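You operate a simulated robot arm through the tools that you are given. There is no shell and no other tool. Be economical: measure what you need, move in short steps, check, and stop when the job is done.

You are at the controls of a simulated robot arm. One attempt, no reset.

TASK
Take the pattern roller from the window sill by the chiller and put it in the white crumb pan.
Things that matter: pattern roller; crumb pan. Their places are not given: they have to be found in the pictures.

It is judged by the outcome, as a careful person would: the job done as asked, and still so three seconds after it is handed in. It fails if anything else is knocked over, pushed out of place, dropped, spilled or broken.

THE ROBOT
A 7-joint arm with a two-finger parallel gripper, fixed in place. Base frame: the origin is at the foot of the arm, x ahead of it, y to its left, z up; the work surface is at about z = 0. Readings come in mm, degrees, newtons and seconds.
With the tool pointing down near the work surface it reaches from about 220 to 580 mm from the base axis. Its first joint turns from -66.0 to 66.0 degrees. Payload 2.5 kg.
Tool frame: the origin (TCP) lies between the finger pads and is the grasp point; the fingertips stand 23 mm ahead of it; z points along the fingers, y is the line along which they close. Largest opening 94 mm; finger width 38, thickness 10; the body of the gripper, 54 by 96 mm, starts 39 mm behind the TCP.
Orientation is that of the tool frame in the base frame, as [roll, pitch, yaw] about the fixed x, y, z axes, in that order (R = Rz(yaw) Ry(pitch) Rx(roll)). With the fingers straight down and closing along the base's y, the tool's x points along the base's -x, its y along +y and its z along -z.

THE INTERFACE
- The arm moves only by the tool arm_command. Its argument "motion" is a list that holds one entry, the list of rows, each a list of 7 numbers: the shift along the base's x, y, z in mm, then the turn, a rotation vector about the base's x, y, z in degrees, then the finger opening in mm, from 0 to 94. In form: [[[x, y, z, ax, ay, az, jaw], ...]]. A call has 1 to 10 rows; each row is the pose to reach, as a shift and turn from the pose commanded when the call began. A row lasts 0.2 s, in which the tool goes at most 50 mm and 8.6 degrees; a call with a longer step from one row to the next is refused whole, and so is a gripper value outside its range. A pose out of reach is approached as far as the arm can. The call stops where the force on the tool passes 40 N (or 10 N more than at its start, if that is more) or the arm is blocked; 0.2 s more then pass. Each finger travels about 108 mm/s and halts on what it meets, pressing with about 35 N; the grip force reading is that of the motor and also rises with nothing between the fingers. The clock runs only during rows and for 0.2 s after the last one: add rows that repeat a pose to give the fingers time. The reply holds the time, the measured pose of the TCP, the force on the tool along the base axes, the opening and the grip force, in the units named above and with some noise, and new pictures: "show" is both (left out), scene, wrist or none.
- Cameras (640 x 400 px; columns grow to the right, rows downward): "scene" is fixed at [125.3, -410.2, 541.8]; the picture's right is [0.78, -0.62, 0.00], its down [-0.36, -0.45, -0.82] and it looks along [0.51, 0.64, -0.57] (base axes); focal length 312 px, centre (320, 200). "wrist" rides on the gripper at [-39, 0, -44] in the tool frame; the picture's right is [0.00, -1.00, 0.00], its down [0.97, 0.00, -0.24] and it looks along [0.24, 0.00, 0.97] (tool axes); focal length 218 px, centre (320, 200).
- probe_pixels(camera, pixels): there is no depth. For up to 12 entries [column, row, z] of the newest picture of that camera ("zoom" is the newest enlarged one), the place [x, y] in the base frame at which the ray of that pixel passes the height z, good to about 2 mm. It takes no simulated time.
- enlarge(camera, box): a new picture of the part [left, top, right, bottom] of that camera's present view, enlarged. It takes no simulated time.
- hand_in(): hands the job in; it is judged then, once.

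Keep the steps short. Do not move on a guess: measure, check each grasp and each placing, and mend mistakes. In all there are 60 turns and 120 pictures (those below and enlarged ones count). Leave the gripper open and the arm clear of the work at the hand-in unless told otherwise, and finish with a single line.

The tools are called after "Call:" as a command line: name --argument value ..., lists and objects as JSON in quotes. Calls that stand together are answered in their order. arm_command: Moves the arm, as the interface text tells. Its arguments: {"type":"object","properties":{"motion":{"type":"array","items":{"type":"array","items":{"type":"array","items":{"type":"number"}}}},"show":{"type":"string","enum":["both","scene","wrist","none"]}},"required":["motion"]} The other tools are called the same way: probe_pixels (camera, pixels) gives the place at which the rays of pixels pass given heights; enlarge (camera, box) takes an enlarged picture of a part of a camera's view; hand_in () hands the job in.

At the start:

```text
time: 0.0
position: [366.3, 14.4, 260.3]
tcp_rot: [-179.9, 0.0, -180.0]
force: [0.0, -1.4, 0.3]
opening: 93.9
gripper_force: 0.1
```

scene: 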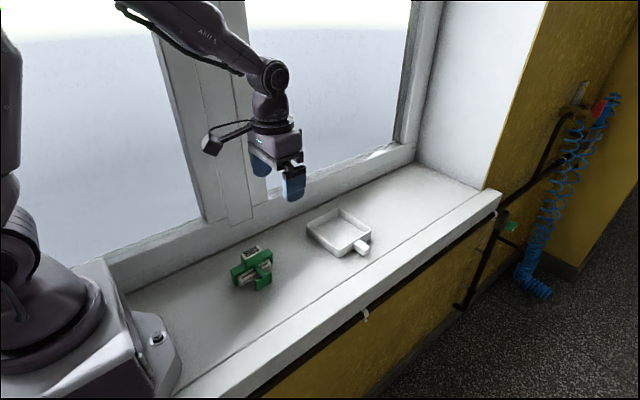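
wrist: 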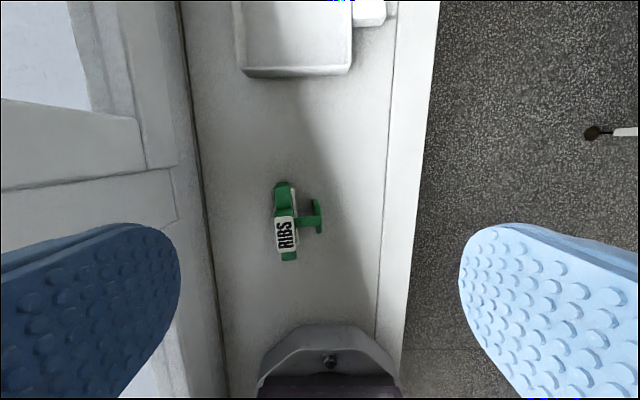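

I see a green roller with a "RIBS" label near scene (253,270) and the white pan near (340,232). I enlarge both for a closer look.

Call:
enlarge --camera "scene" --box '[210, 190, 390, 302]'

Call:
enlarge --camera "wrist" --box '[220, 160, 380, 280]'

Call:
probe_pixels --camera "wrist" --pixels '[[282, 182, 20], [288, 260, 20], [286, 235, 40], [273, 235, 40], [299, 235, 40], [318, 215, 20], [312, 200, 0], [240, 70, 0], [348, 72, 0], [290, 75, 0], [200, 200, 0], [390, 200, 0]]'

Call:
probe_pixels --camera "scene" --pixels '[[306, 222, 30], [339, 208, 30], [371, 239, 30], [340, 255, 30], [340, 258, 0], [362, 250, 20], [237, 284, 0], [262, 289, 0], [270, 262, 30], [232, 268, 30], [252, 247, 40]]'

```text
3.56 times, centred on (300, 246) of scene
```

zoom: 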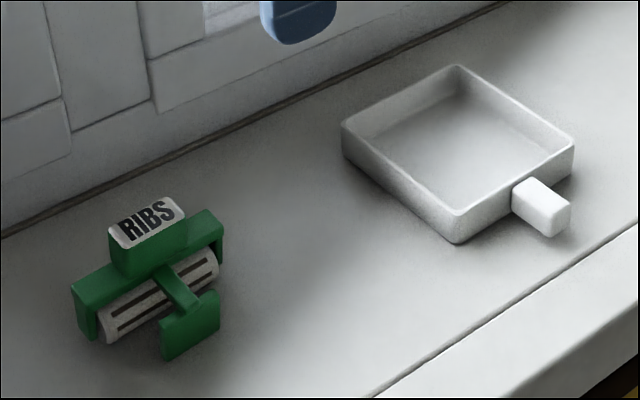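

```text
3.33 times, centred on (300, 220) of wrist
```

zoom: 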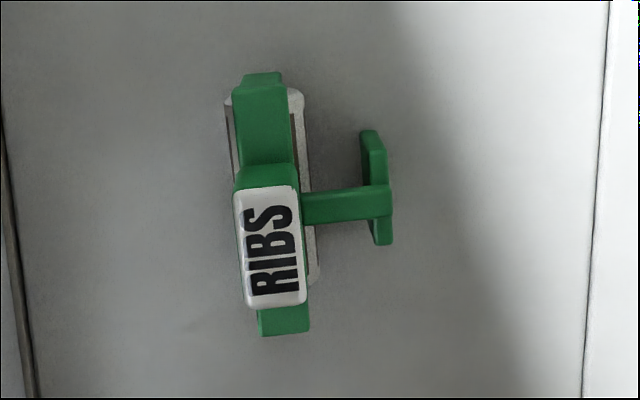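

```text
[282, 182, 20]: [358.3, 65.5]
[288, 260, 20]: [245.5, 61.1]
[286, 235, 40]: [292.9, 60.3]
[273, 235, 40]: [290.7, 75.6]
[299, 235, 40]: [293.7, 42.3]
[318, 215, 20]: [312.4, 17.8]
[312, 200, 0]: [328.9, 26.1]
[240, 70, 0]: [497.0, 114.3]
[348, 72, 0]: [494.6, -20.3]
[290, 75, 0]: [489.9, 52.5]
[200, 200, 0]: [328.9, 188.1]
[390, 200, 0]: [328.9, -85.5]
```

```text
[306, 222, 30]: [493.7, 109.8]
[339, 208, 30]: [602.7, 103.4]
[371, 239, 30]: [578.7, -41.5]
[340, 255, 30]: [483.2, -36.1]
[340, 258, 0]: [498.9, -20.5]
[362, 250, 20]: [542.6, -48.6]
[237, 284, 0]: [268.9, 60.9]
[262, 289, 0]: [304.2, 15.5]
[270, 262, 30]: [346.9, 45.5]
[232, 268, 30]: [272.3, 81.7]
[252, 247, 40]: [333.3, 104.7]
```

The label block on top of the body looks like the natural grip, with fingers closing along y. I need its height, so I compare rays to it from both cameras.

Call:
probe_pixels --camera "scene" --pixels '[[251.4, 252.2, 40], [251.4, 252.2, 55], [251.4, 252.2, 70], [251.4, 252.2, 85], [252.3, 281, 10], [252.3, 281, 30], [266.5, 270, 30], [271, 251.5, 40]]'

Call:
probe_pixels --camera "zoom" --pixels '[[269, 246, 40], [269, 246, 55], [269, 246, 70], [269, 246, 85], [234, 195, 70], [298, 188, 70], [308, 303, 70], [243, 303, 70], [340, 205, 40], [380, 240, 20], [262, 75, 40], [283, 335, 40]]'

```text
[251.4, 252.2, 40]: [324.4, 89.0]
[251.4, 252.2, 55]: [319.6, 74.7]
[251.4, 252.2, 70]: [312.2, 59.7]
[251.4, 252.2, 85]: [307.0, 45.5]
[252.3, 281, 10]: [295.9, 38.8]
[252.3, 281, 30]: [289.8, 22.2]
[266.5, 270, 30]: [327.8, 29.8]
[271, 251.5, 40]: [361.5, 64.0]
```

```text
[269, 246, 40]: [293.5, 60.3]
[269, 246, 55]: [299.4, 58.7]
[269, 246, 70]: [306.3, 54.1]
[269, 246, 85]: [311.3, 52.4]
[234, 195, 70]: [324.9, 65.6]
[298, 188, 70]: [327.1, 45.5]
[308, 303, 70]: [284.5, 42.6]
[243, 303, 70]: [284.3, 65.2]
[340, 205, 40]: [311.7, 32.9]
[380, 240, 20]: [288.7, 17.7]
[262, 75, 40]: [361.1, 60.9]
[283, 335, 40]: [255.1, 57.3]
```

Both rays agree at a label top of z≈75, centre about (308, 54), roughly 43×21 mm. Next I move over it at z≈170 with a partly narrowed jaw and look again.

Call:
arm_command --motion '[[[-20, 14, -20, 0, 0, 0, 80], [-40, 28, -50, 0, 0, 0, 70], [-58, 40, -90, 0, 0, 0, 70], [-58, 40, -90, 0, 0, 0, 70]]]'

```text
time: 1.0
position: [304.6, 55.7, 168.2]
tcp_rot: [-179.9, 0.1, -180.0]
force: [0.7, 0.0, 0.2]
opening: 70.2
gripper_force: 0.0
```

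scene: 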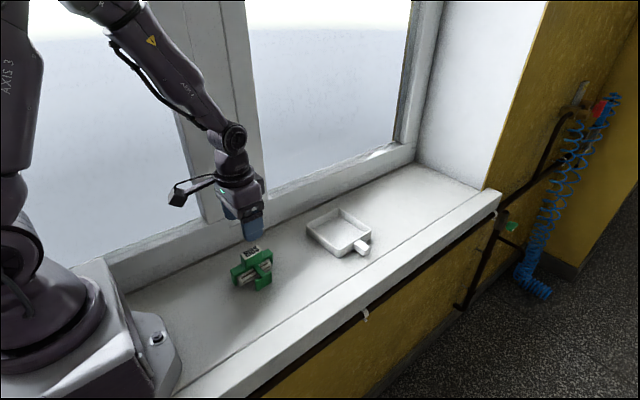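
wrist: 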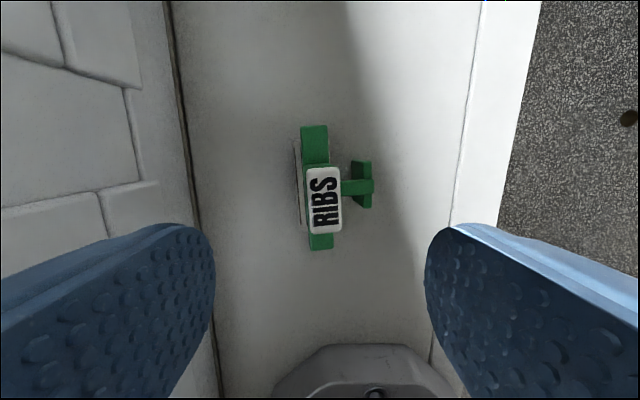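

The label sits at wrist (324,200), between the fingers. I refine its position and yaw, and measure the pan in the scene view for fit.

Call:
enlarge --camera "scene" --box '[290, 190, 386, 250]'

Call:
probe_pixels --camera "wrist" --pixels '[[308, 169, 75], [338, 167, 75], [342, 231, 75], [312, 233, 75], [313, 126, 45], [321, 249, 45], [313, 126, 30], [321, 249, 30], [362, 185, 45], [373, 180, 45], [295, 145, 20], [300, 225, 20]]'

Call:
probe_pixels --camera "scene" --pixels '[[339, 258, 0], [339, 249, 20], [339, 249, 25], [306.5, 225, 20], [338.5, 208.5, 20], [371, 232, 20], [314, 229, 4], [340, 214, 4]]'

```text
6.67 times, centred on (338, 220) of scene
```

zoom: 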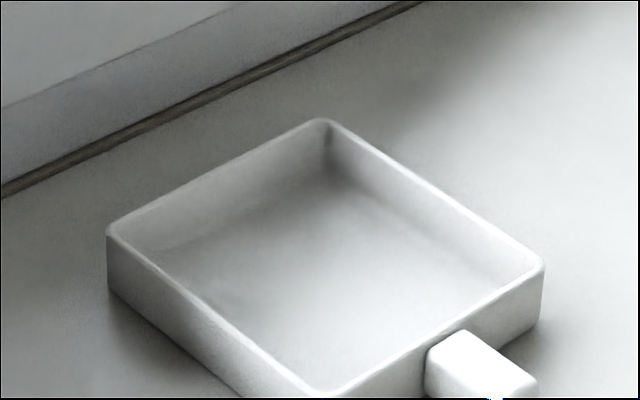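

```text
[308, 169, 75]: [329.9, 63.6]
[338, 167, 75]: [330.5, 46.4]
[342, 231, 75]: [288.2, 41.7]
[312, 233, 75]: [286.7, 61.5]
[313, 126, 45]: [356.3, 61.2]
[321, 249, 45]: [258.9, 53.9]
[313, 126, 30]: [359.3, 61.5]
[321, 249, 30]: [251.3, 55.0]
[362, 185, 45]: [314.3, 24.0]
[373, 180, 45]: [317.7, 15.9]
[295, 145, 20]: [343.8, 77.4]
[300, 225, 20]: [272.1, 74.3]
```

```text
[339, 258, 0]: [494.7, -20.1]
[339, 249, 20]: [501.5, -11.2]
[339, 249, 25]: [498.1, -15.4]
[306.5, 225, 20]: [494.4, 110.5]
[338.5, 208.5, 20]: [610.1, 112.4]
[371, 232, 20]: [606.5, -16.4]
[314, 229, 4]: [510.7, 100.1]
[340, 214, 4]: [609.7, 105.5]
```

Label centre ≈(309, 53), yaw ≈+4°. The pan rim is near z≈28; I now probe the pan corners precisely from the zoom.

Call:
probe_pixels --camera "zoom" --pixels '[[107, 230, 28], [107, 292, 0], [320, 118, 28], [543, 264, 28], [543, 325, 0], [330, 398, 28], [122, 238, 28], [322, 127, 28], [530, 268, 28], [328, 388, 28], [425, 345, 28], [325, 185, 4]]'

```text
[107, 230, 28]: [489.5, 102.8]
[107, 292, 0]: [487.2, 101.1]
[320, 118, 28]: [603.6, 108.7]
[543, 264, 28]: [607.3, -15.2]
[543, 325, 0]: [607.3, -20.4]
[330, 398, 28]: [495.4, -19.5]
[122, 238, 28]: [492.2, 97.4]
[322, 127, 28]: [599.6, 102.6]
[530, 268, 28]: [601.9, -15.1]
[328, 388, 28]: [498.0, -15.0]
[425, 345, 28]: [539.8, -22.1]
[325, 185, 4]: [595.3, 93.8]
```

Pan inner space is ≈105 mm (x) by 116 mm (y), turned ~3°, centre ≈(548, 43). The roller is ~98 mm long, so I'll turn it 90° to give it margin along y. First, turn 4° and descend to about z=100 (tips above the label top) and check.

Call:
arm_command --motion '[[[0, 0, -20, 0, 0, 4, 70], [0, -1, -45, 0, 0, 4, 70], [1, -1, -68, 0, 0, 4, 70], [1, -1, -68, 0, 0, 4, 70]]]'

```text
time: 2.0
position: [309.1, 52.7, 101.3]
tcp_rot: [-179.9, 0.1, -176.0]
force: [0.9, -0.2, 0.5]
opening: 70.1
gripper_force: 0.1
```

scene: 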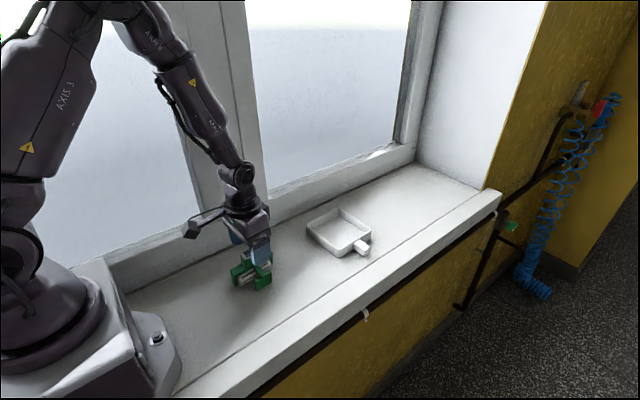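
wrist: 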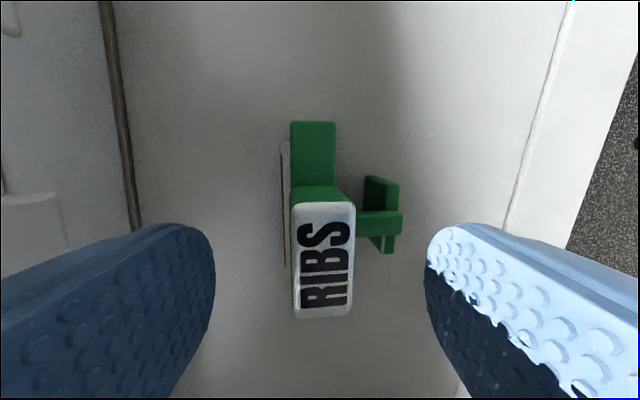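

Call:
probe_pixels --camera "wrist" --pixels '[[291, 206, 75], [354, 204, 75], [352, 315, 75], [294, 317, 75], [291, 122, 45], [335, 122, 45], [320, 187, 45], [380, 212, 45], [403, 212, 45], [383, 253, 20]]'

Call:
enlarge --camera "scene" --box '[210, 220, 306, 300]'

```text
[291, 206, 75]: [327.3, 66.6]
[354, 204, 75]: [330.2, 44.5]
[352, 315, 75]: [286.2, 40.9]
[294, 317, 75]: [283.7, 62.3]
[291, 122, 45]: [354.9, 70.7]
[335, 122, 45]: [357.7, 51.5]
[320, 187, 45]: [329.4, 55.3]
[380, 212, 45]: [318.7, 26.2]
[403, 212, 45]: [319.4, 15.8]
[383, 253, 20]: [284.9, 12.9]
```

```text
5.00 times, centred on (258, 260) of scene
```

zoom: 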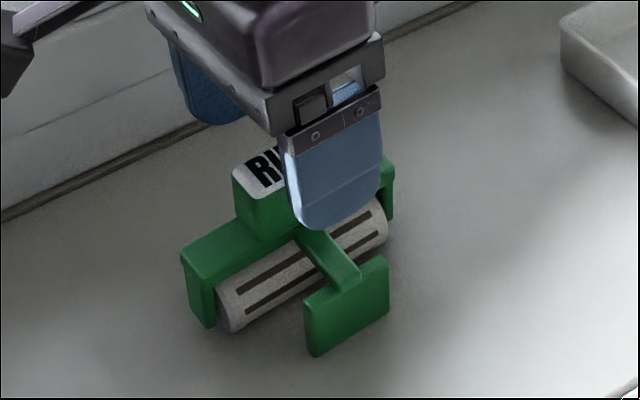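

Label centre is (307, 53.5), within 2 mm of the TCP and aligned. I lower to z≈70 (tips ~47, above the body) with the jaw open.

Call:
arm_command --motion '[[[-1, 0, -15, 0, 0, 0, 70], [-2, 0, -31, 0, 0, 0, 70], [-2, 0, -31, 0, 0, 0, 70]]]'

Call:
enlarge --camera "scene" --box '[210, 220, 306, 300]'

```text
time: 2.8
position: [308.8, 52.7, 68.9]
tcp_rot: [-179.9, 0.1, -176.0]
force: [-0.6, 0.0, -0.5]
opening: 70.2
gripper_force: 0.1
```

scene: 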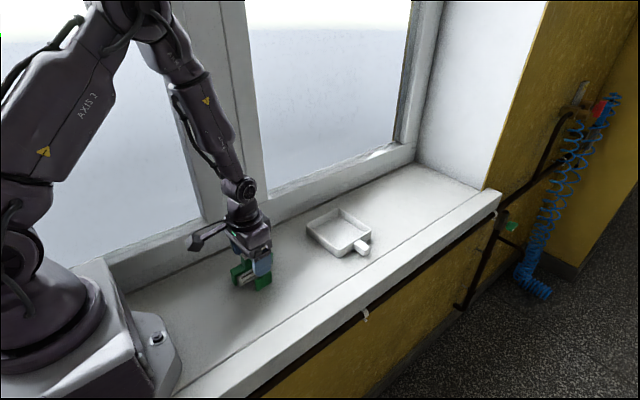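
wrist: 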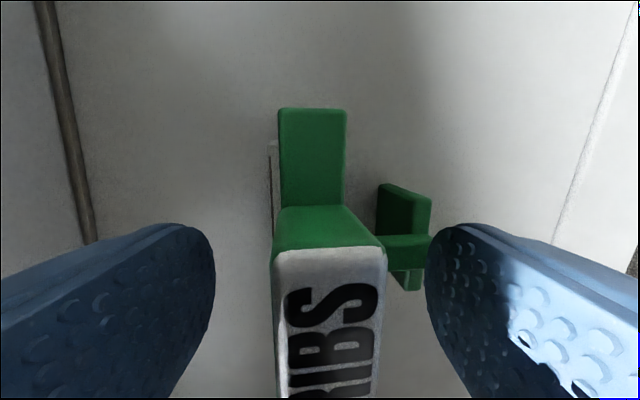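

```text
5.00 times, centred on (258, 260) of scene
```

zoom: 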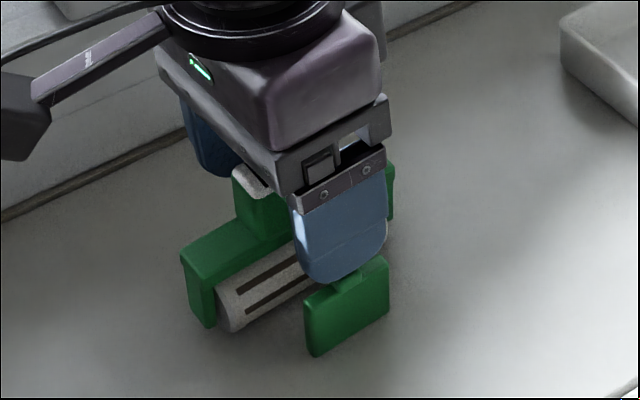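

The finger tips are above the arm and body with no contact force. I close the fingers on the block.

Call:
arm_command --motion '[[[0, 0, 0, 0, 0, 0, 45], [0, 0, 0, 0, 0, 0, 10], [0, 0, 0, 0, 0, 0, 10], [0, 0, 0, 0, 0, 0, 10]]]'

```text
time: 3.8
position: [309.4, 55.0, 70.5]
tcp_rot: [179.9, 0.1, -176.0]
force: [-4.4, -0.5, 28.9]
opening: 21.8
gripper_force: 34.7
```

scene: 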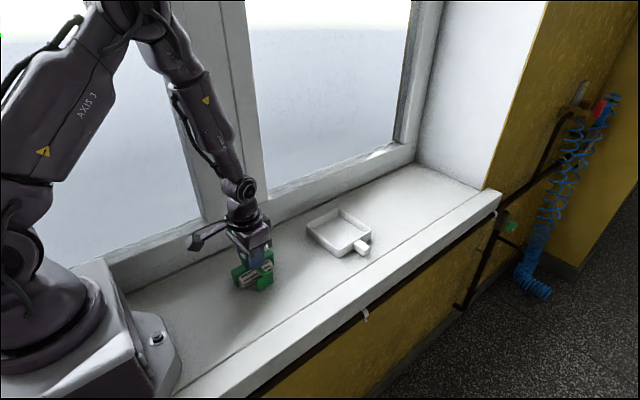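
wrist: 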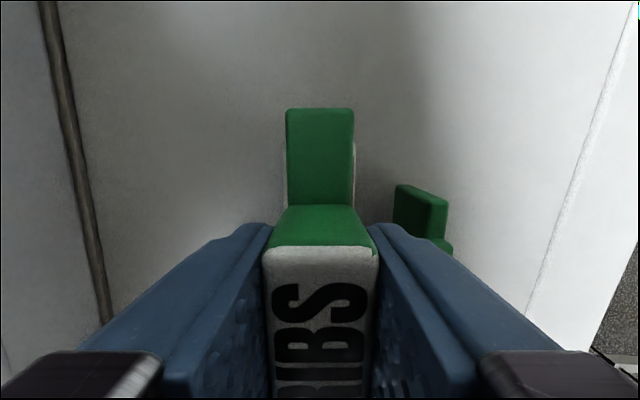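

Grip holds at 21.8 mm. There is a 29 N upward push, probably the roller being squared up against the sill. I lift 30 mm gently and check.

Call:
arm_command --motion '[[[0, 0, 5, 0, 0, 0, 10], [0, 0, 15, 0, 0, 0, 10], [0, 0, 30, 0, 0, 0, 10], [0, 0, 30, 0, 0, 0, 10]]]'

Call:
enlarge --camera "scene" --box '[210, 200, 306, 300]'

```text
time: 4.8
position: [308.3, 52.8, 101.3]
tcp_rot: [-179.9, 0.0, -176.0]
force: [-0.2, -0.5, -2.2]
opening: 21.7
gripper_force: 35.5
```

scene: 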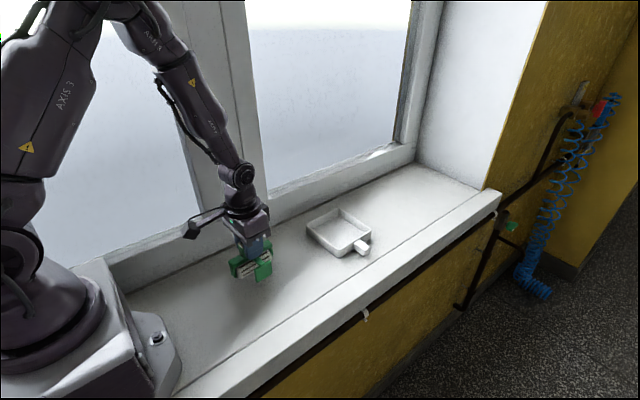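
wrist: 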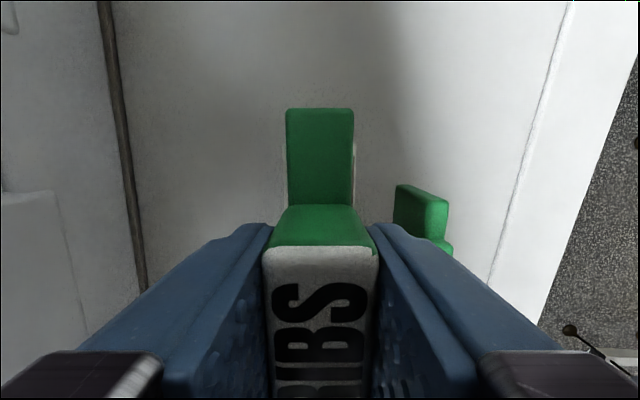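

```text
4.00 times, centred on (258, 250) of scene
```

zoom: 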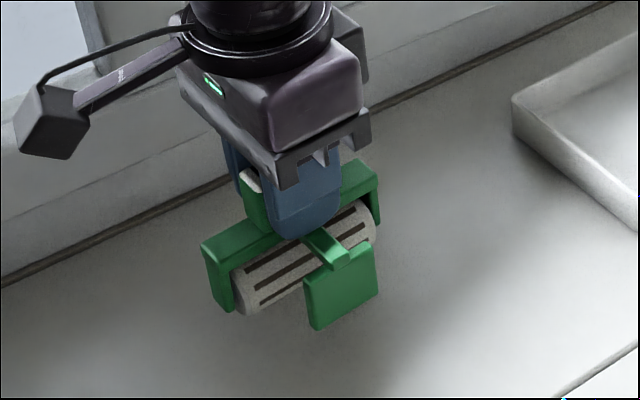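

Roller held level and free of the sill (opening 21.7). I raise it to z≈150 and carry it towards the pan.

Call:
arm_command --motion '[[[0, 0, 25, 0, 0, 0, 10], [0, 0, 55, 0, 0, 0, 10], [30, -2, 60, 0, 0, 8, 10], [65, -4, 60, 0, 0, 16, 10], [100, -6, 60, 0, 0, 24, 10], [135, -8, 60, 0, 0, 32, 10], [170, -9, 60, 0, 0, 40, 10], [205, -10, 60, 0, 0, 48, 10], [231, -10, 60, 0, 0, 56, 10], [231, -10, 60, 0, 0, 56, 10]]]'

```text
time: 7.0
position: [537.3, 40.9, 161.6]
tcp_rot: [-180.0, 0.0, -119.9]
force: [0.2, -0.4, -1.9]
opening: 21.6
gripper_force: 35.4
```

scene: 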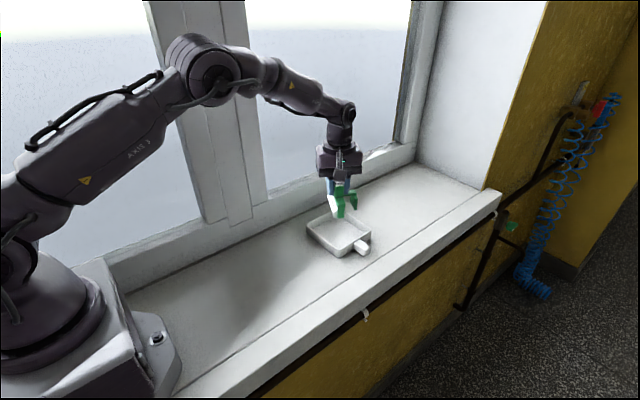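
wrist: 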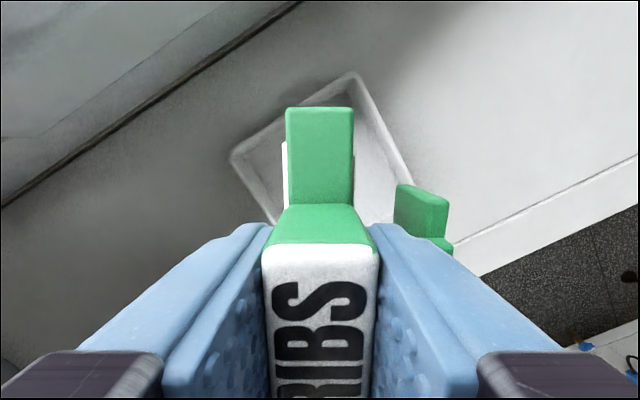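

The roller is above the pan. I finish the turn (33° more) at this height so its long side lies along y, and lower to z≈120.

Call:
arm_command --motion '[[[0, 0, 0, 0, 0, 8, 10], [0, 0, 0, 0, 0, 16, 10], [0, 0, 0, 0, 0, 24, 10], [0, 0, -15, 0, 0, 32, 10], [0, 0, -30, 0, 0, 33, 10], [0, 0, -40, 0, 0, 33, 10], [0, 0, -40, 0, 0, 33, 10]]]'

Call:
enlarge --camera "scene" --box '[280, 160, 400, 270]'

```text
time: 8.6
position: [538.8, 42.3, 121.1]
tcp_rot: [-179.9, -0.1, -86.9]
force: [-0.1, 0.6, -2.1]
opening: 21.8
gripper_force: 35.4
```

scene: 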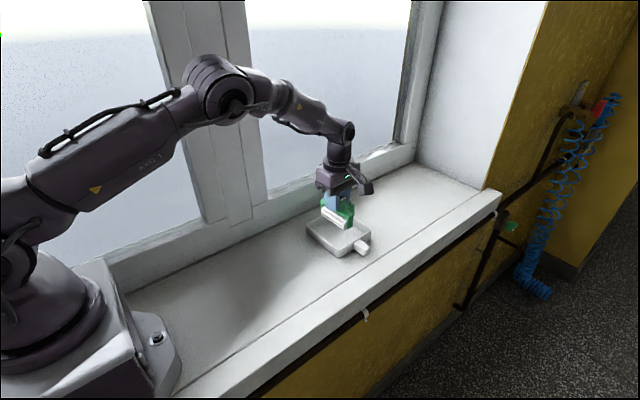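
wrist: 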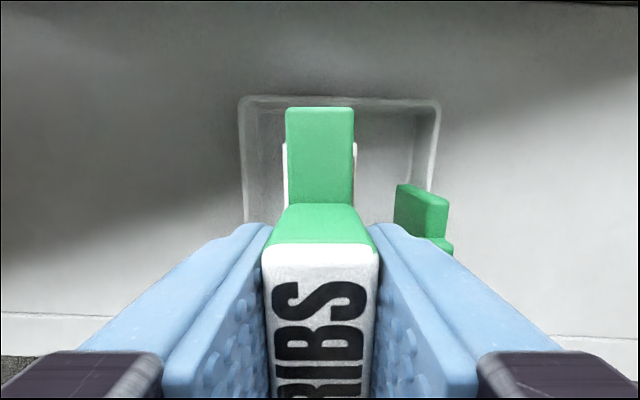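

```text
3.64 times, centred on (340, 215) of scene
```

zoom: 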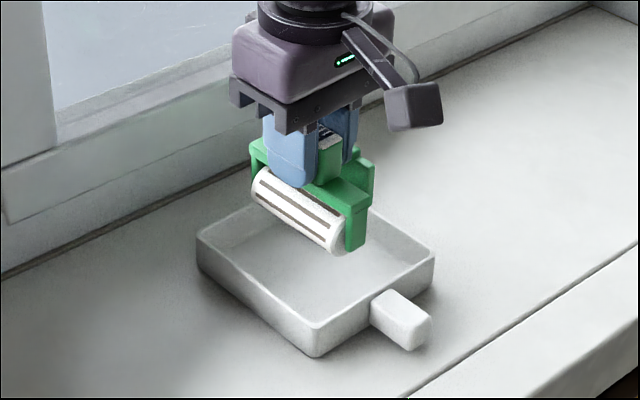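

Alignment looks right. I measure the pan rim from the wrist picture (z 28) and the roller's edges at their present heights.

Call:
probe_pixels --camera "wrist" --pixels '[[240, 99, 28], [438, 101, 28], [250, 108, 28], [430, 110, 28], [245, 180, 28], [253, 180, 28], [430, 185, 28], [438, 185, 28], [320, 108, 97], [448, 205, 92], [285, 145, 75], [320, 103, 28]]'

```text
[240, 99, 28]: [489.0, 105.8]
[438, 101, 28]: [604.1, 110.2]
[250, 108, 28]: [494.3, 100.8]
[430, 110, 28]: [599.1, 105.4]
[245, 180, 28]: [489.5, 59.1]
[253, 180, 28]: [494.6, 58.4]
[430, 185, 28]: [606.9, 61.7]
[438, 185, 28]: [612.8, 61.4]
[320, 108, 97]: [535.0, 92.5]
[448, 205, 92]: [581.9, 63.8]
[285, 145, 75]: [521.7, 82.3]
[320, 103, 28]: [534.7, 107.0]
```

The roller (y −5…93, x 516…582) sits centrally within the pan's inside (y −15…103, x 495…600). I lower 36 mm and check.

Call:
arm_command --motion '[[[0, 0, -12, 0, 0, 0, 10], [0, 0, -24, 0, 0, 0, 10], [0, 0, -36, 0, 0, 0, 10], [0, 0, -36, 0, 0, 0, 10]]]'

Call:
enlarge --camera "scene" --box '[280, 160, 400, 270]'

```text
time: 9.6
position: [540.4, 42.5, 85.9]
tcp_rot: [-179.9, 0.0, -87.0]
force: [0.0, -0.7, -2.1]
opening: 21.8
gripper_force: 34.9
```

scene: 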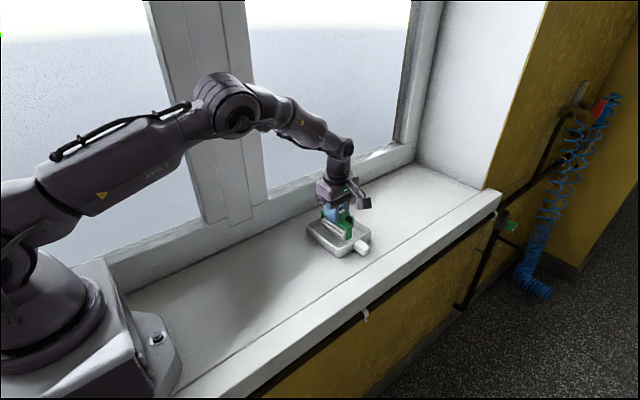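
wrist: 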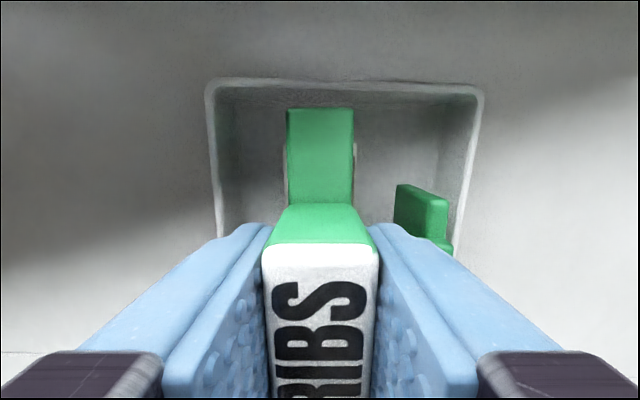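

```text
3.64 times, centred on (340, 215) of scene
```

zoom: 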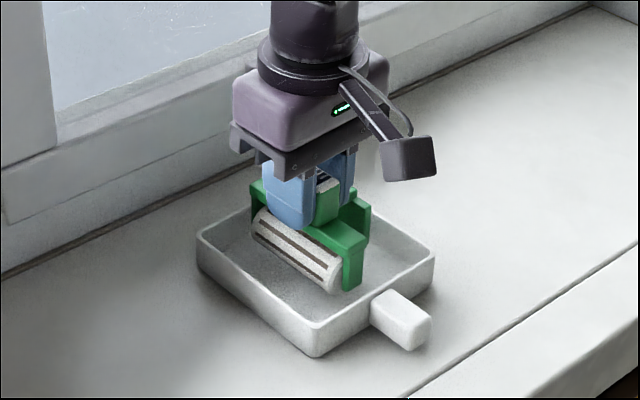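

It is inside the walls with space all round and no contact. I go down in 2 mm steps to touch the pan floor.

Call:
arm_command --motion '[[[0, 0, -3, 0, 0, 0, 10], [0, 0, -5, 0, 0, 0, 10], [0, 0, -7, 0, 0, 0, 10], [0, 0, -8.5, 0, 0, 0, 10], [0, 0, -8.5, 0, 0, 0, 10]]]' --show "wrist"

```text
time: 10.8
position: [538.3, 43.2, 76.8]
tcp_rot: [-179.9, 0.1, -87.0]
force: [-0.7, 0.1, -2.1]
opening: 21.7
gripper_force: 34.8
```

wrist: 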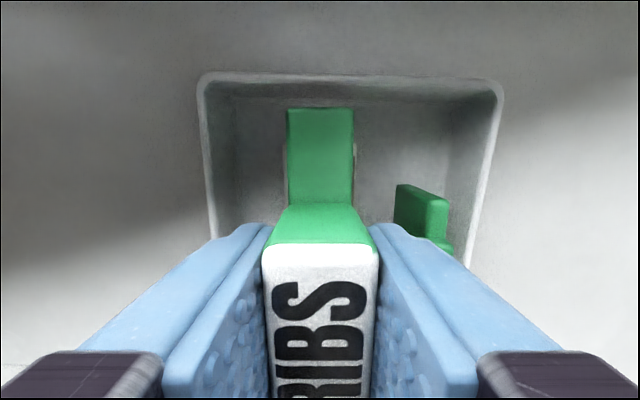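

No floor contact yet (force unchanged). I continue in 1 mm steps.

Call:
arm_command --motion '[[[0, 0, -1, 0, 0, 0, 10], [0, 0, -2, 0, 0, 0, 10], [0, 0, -3, 0, 0, 0, 10], [0, 0, -3, 0, 0, 0, 10]]]' --show "none"

```text
time: 11.8
position: [538.8, 43.9, 76.2]
tcp_rot: [-179.8, 0.0, -87.0]
force: [-0.2, 1.4, 4.9]
opening: 21.7
gripper_force: 34.9
```

Force changed from −2 to +5 N: the roller touches the pan floor. I open gradually in place.

Call:
arm_command --motion '[[[0, 0, 0, 0, 0, 0, 24], [0, 0, 0, 0, 0, 0, 28], [0, 0, 0, 0, 0, 0, 34], [0, 0, 0, 0, 0, 0, 42], [0, 0, 0, 0, 0, 0, 50], [0, 0, 0, 0, 0, 0, 50]]]'

Call:
enlarge --camera "scene" --box '[280, 160, 400, 270]'

```text
time: 13.2
position: [537.8, 41.7, 73.9]
tcp_rot: [-179.9, -0.1, -87.1]
force: [0.8, 0.0, 0.2]
opening: 49.7
gripper_force: 0.0
```

scene: 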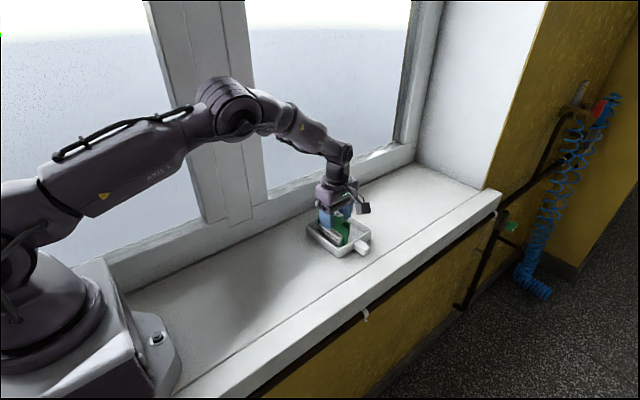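
wrist: 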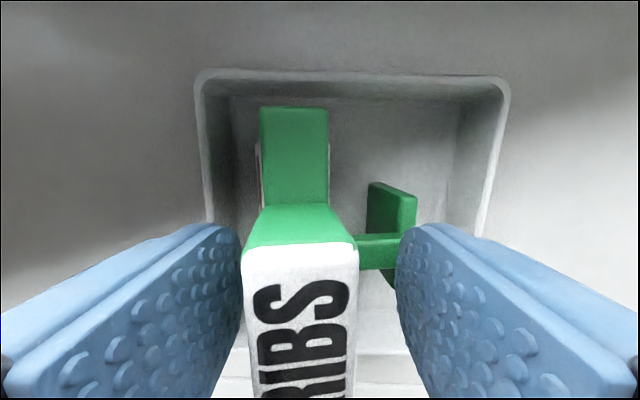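

```text
3.64 times, centred on (340, 215) of scene
```

zoom: 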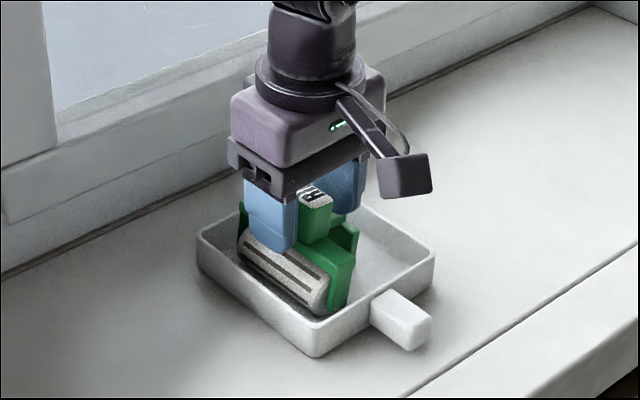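

It has settled back on its own rest inside the pan, slightly to −x. I widen to give the block clearance on both sides, then rise straight up.

Call:
arm_command --motion '[[[0, 0, 0, 0, 0, 0, 58], [0, 0, 0, 0, 0, 0, 66], [0, 0, 0, 0, 0, 0, 66], [0, 0, 12, 0, 0, 0, 66], [0, 0, 30, 0, 0, 0, 66], [0, 0, 60, 0, 0, 0, 66], [0, 0, 100, 0, 0, 0, 66], [0, 0, 100, 0, 0, 0, 66]]]'

Call:
enlarge --camera "scene" --box '[280, 160, 400, 270]'

```text
time: 15.0
position: [540.5, 42.9, 176.4]
tcp_rot: [179.9, 0.0, -87.0]
force: [-0.3, -0.3, 0.6]
opening: 66.0
gripper_force: 0.1
```

scene: 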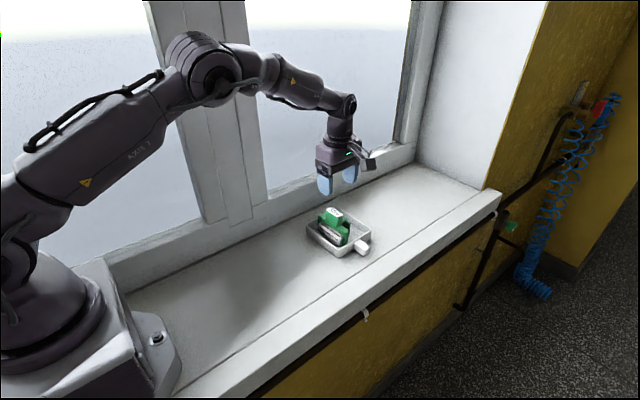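
wrist: 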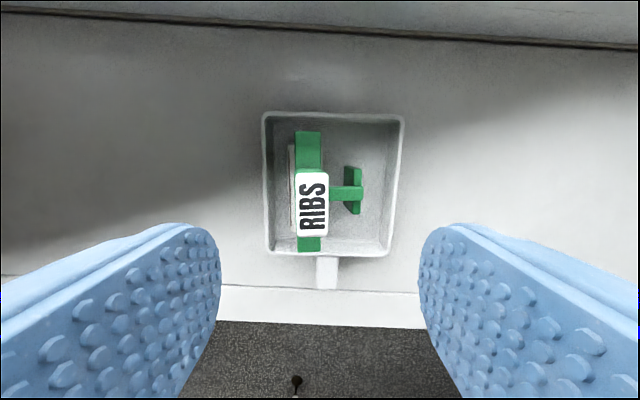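

```text
3.64 times, centred on (340, 215) of scene
```

zoom: 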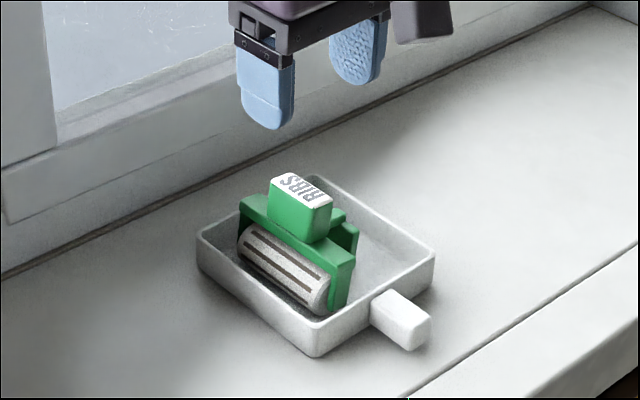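

The roller rests wholly inside the pan and the pan has not moved. I back the arm away and up, then check that nothing shifts.

Call:
arm_command --motion '[[[-20, 0, 20, 0, 0, 0, 80], [-60, 0, 40, 0, 0, 0, 90], [-100, 0, 60, 0, 0, 0, 90], [-140, 0, 70, 0, 0, 0, 90], [-140, 0, 70, 0, 0, 0, 90], [-140, 0, 70, 0, 0, 0, 90]]]' --show "scene"

Call:
enlarge --camera "scene" --box '[280, 160, 400, 270]'

```text
time: 16.4
position: [398.6, 41.1, 247.2]
tcp_rot: [-179.9, 0.0, -87.1]
force: [-0.2, -0.4, 0.7]
opening: 90.3
gripper_force: 0.0
```

scene: 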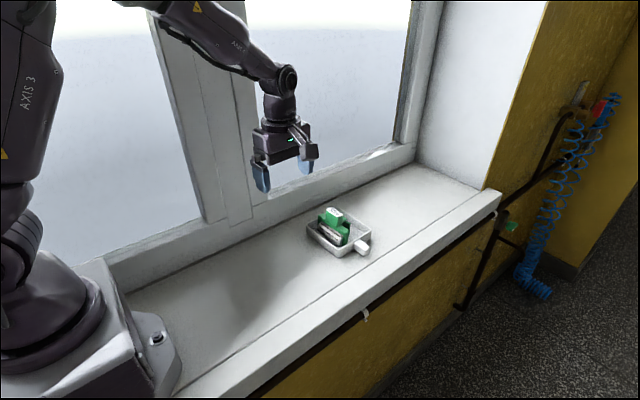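

```text
3.64 times, centred on (340, 215) of scene
```

zoom: 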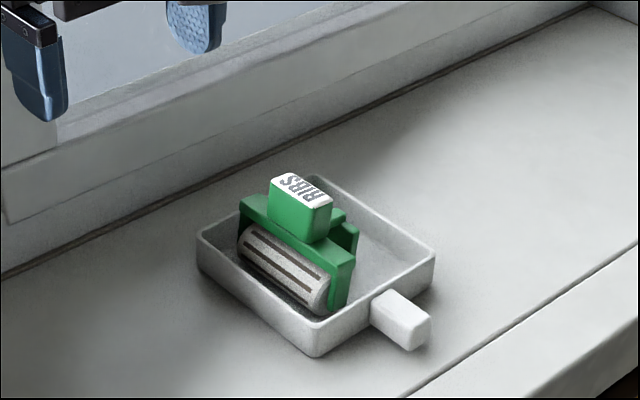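

The roller is at rest in the pan, the gripper is open and the arm is clear, so I hand in.

Call:
hand_in

```text
The job is handed in.
```

The pattern roller is resting inside the white crumb pan, the pan has not moved, and the job is handed in with the gripper open and the arm clear.
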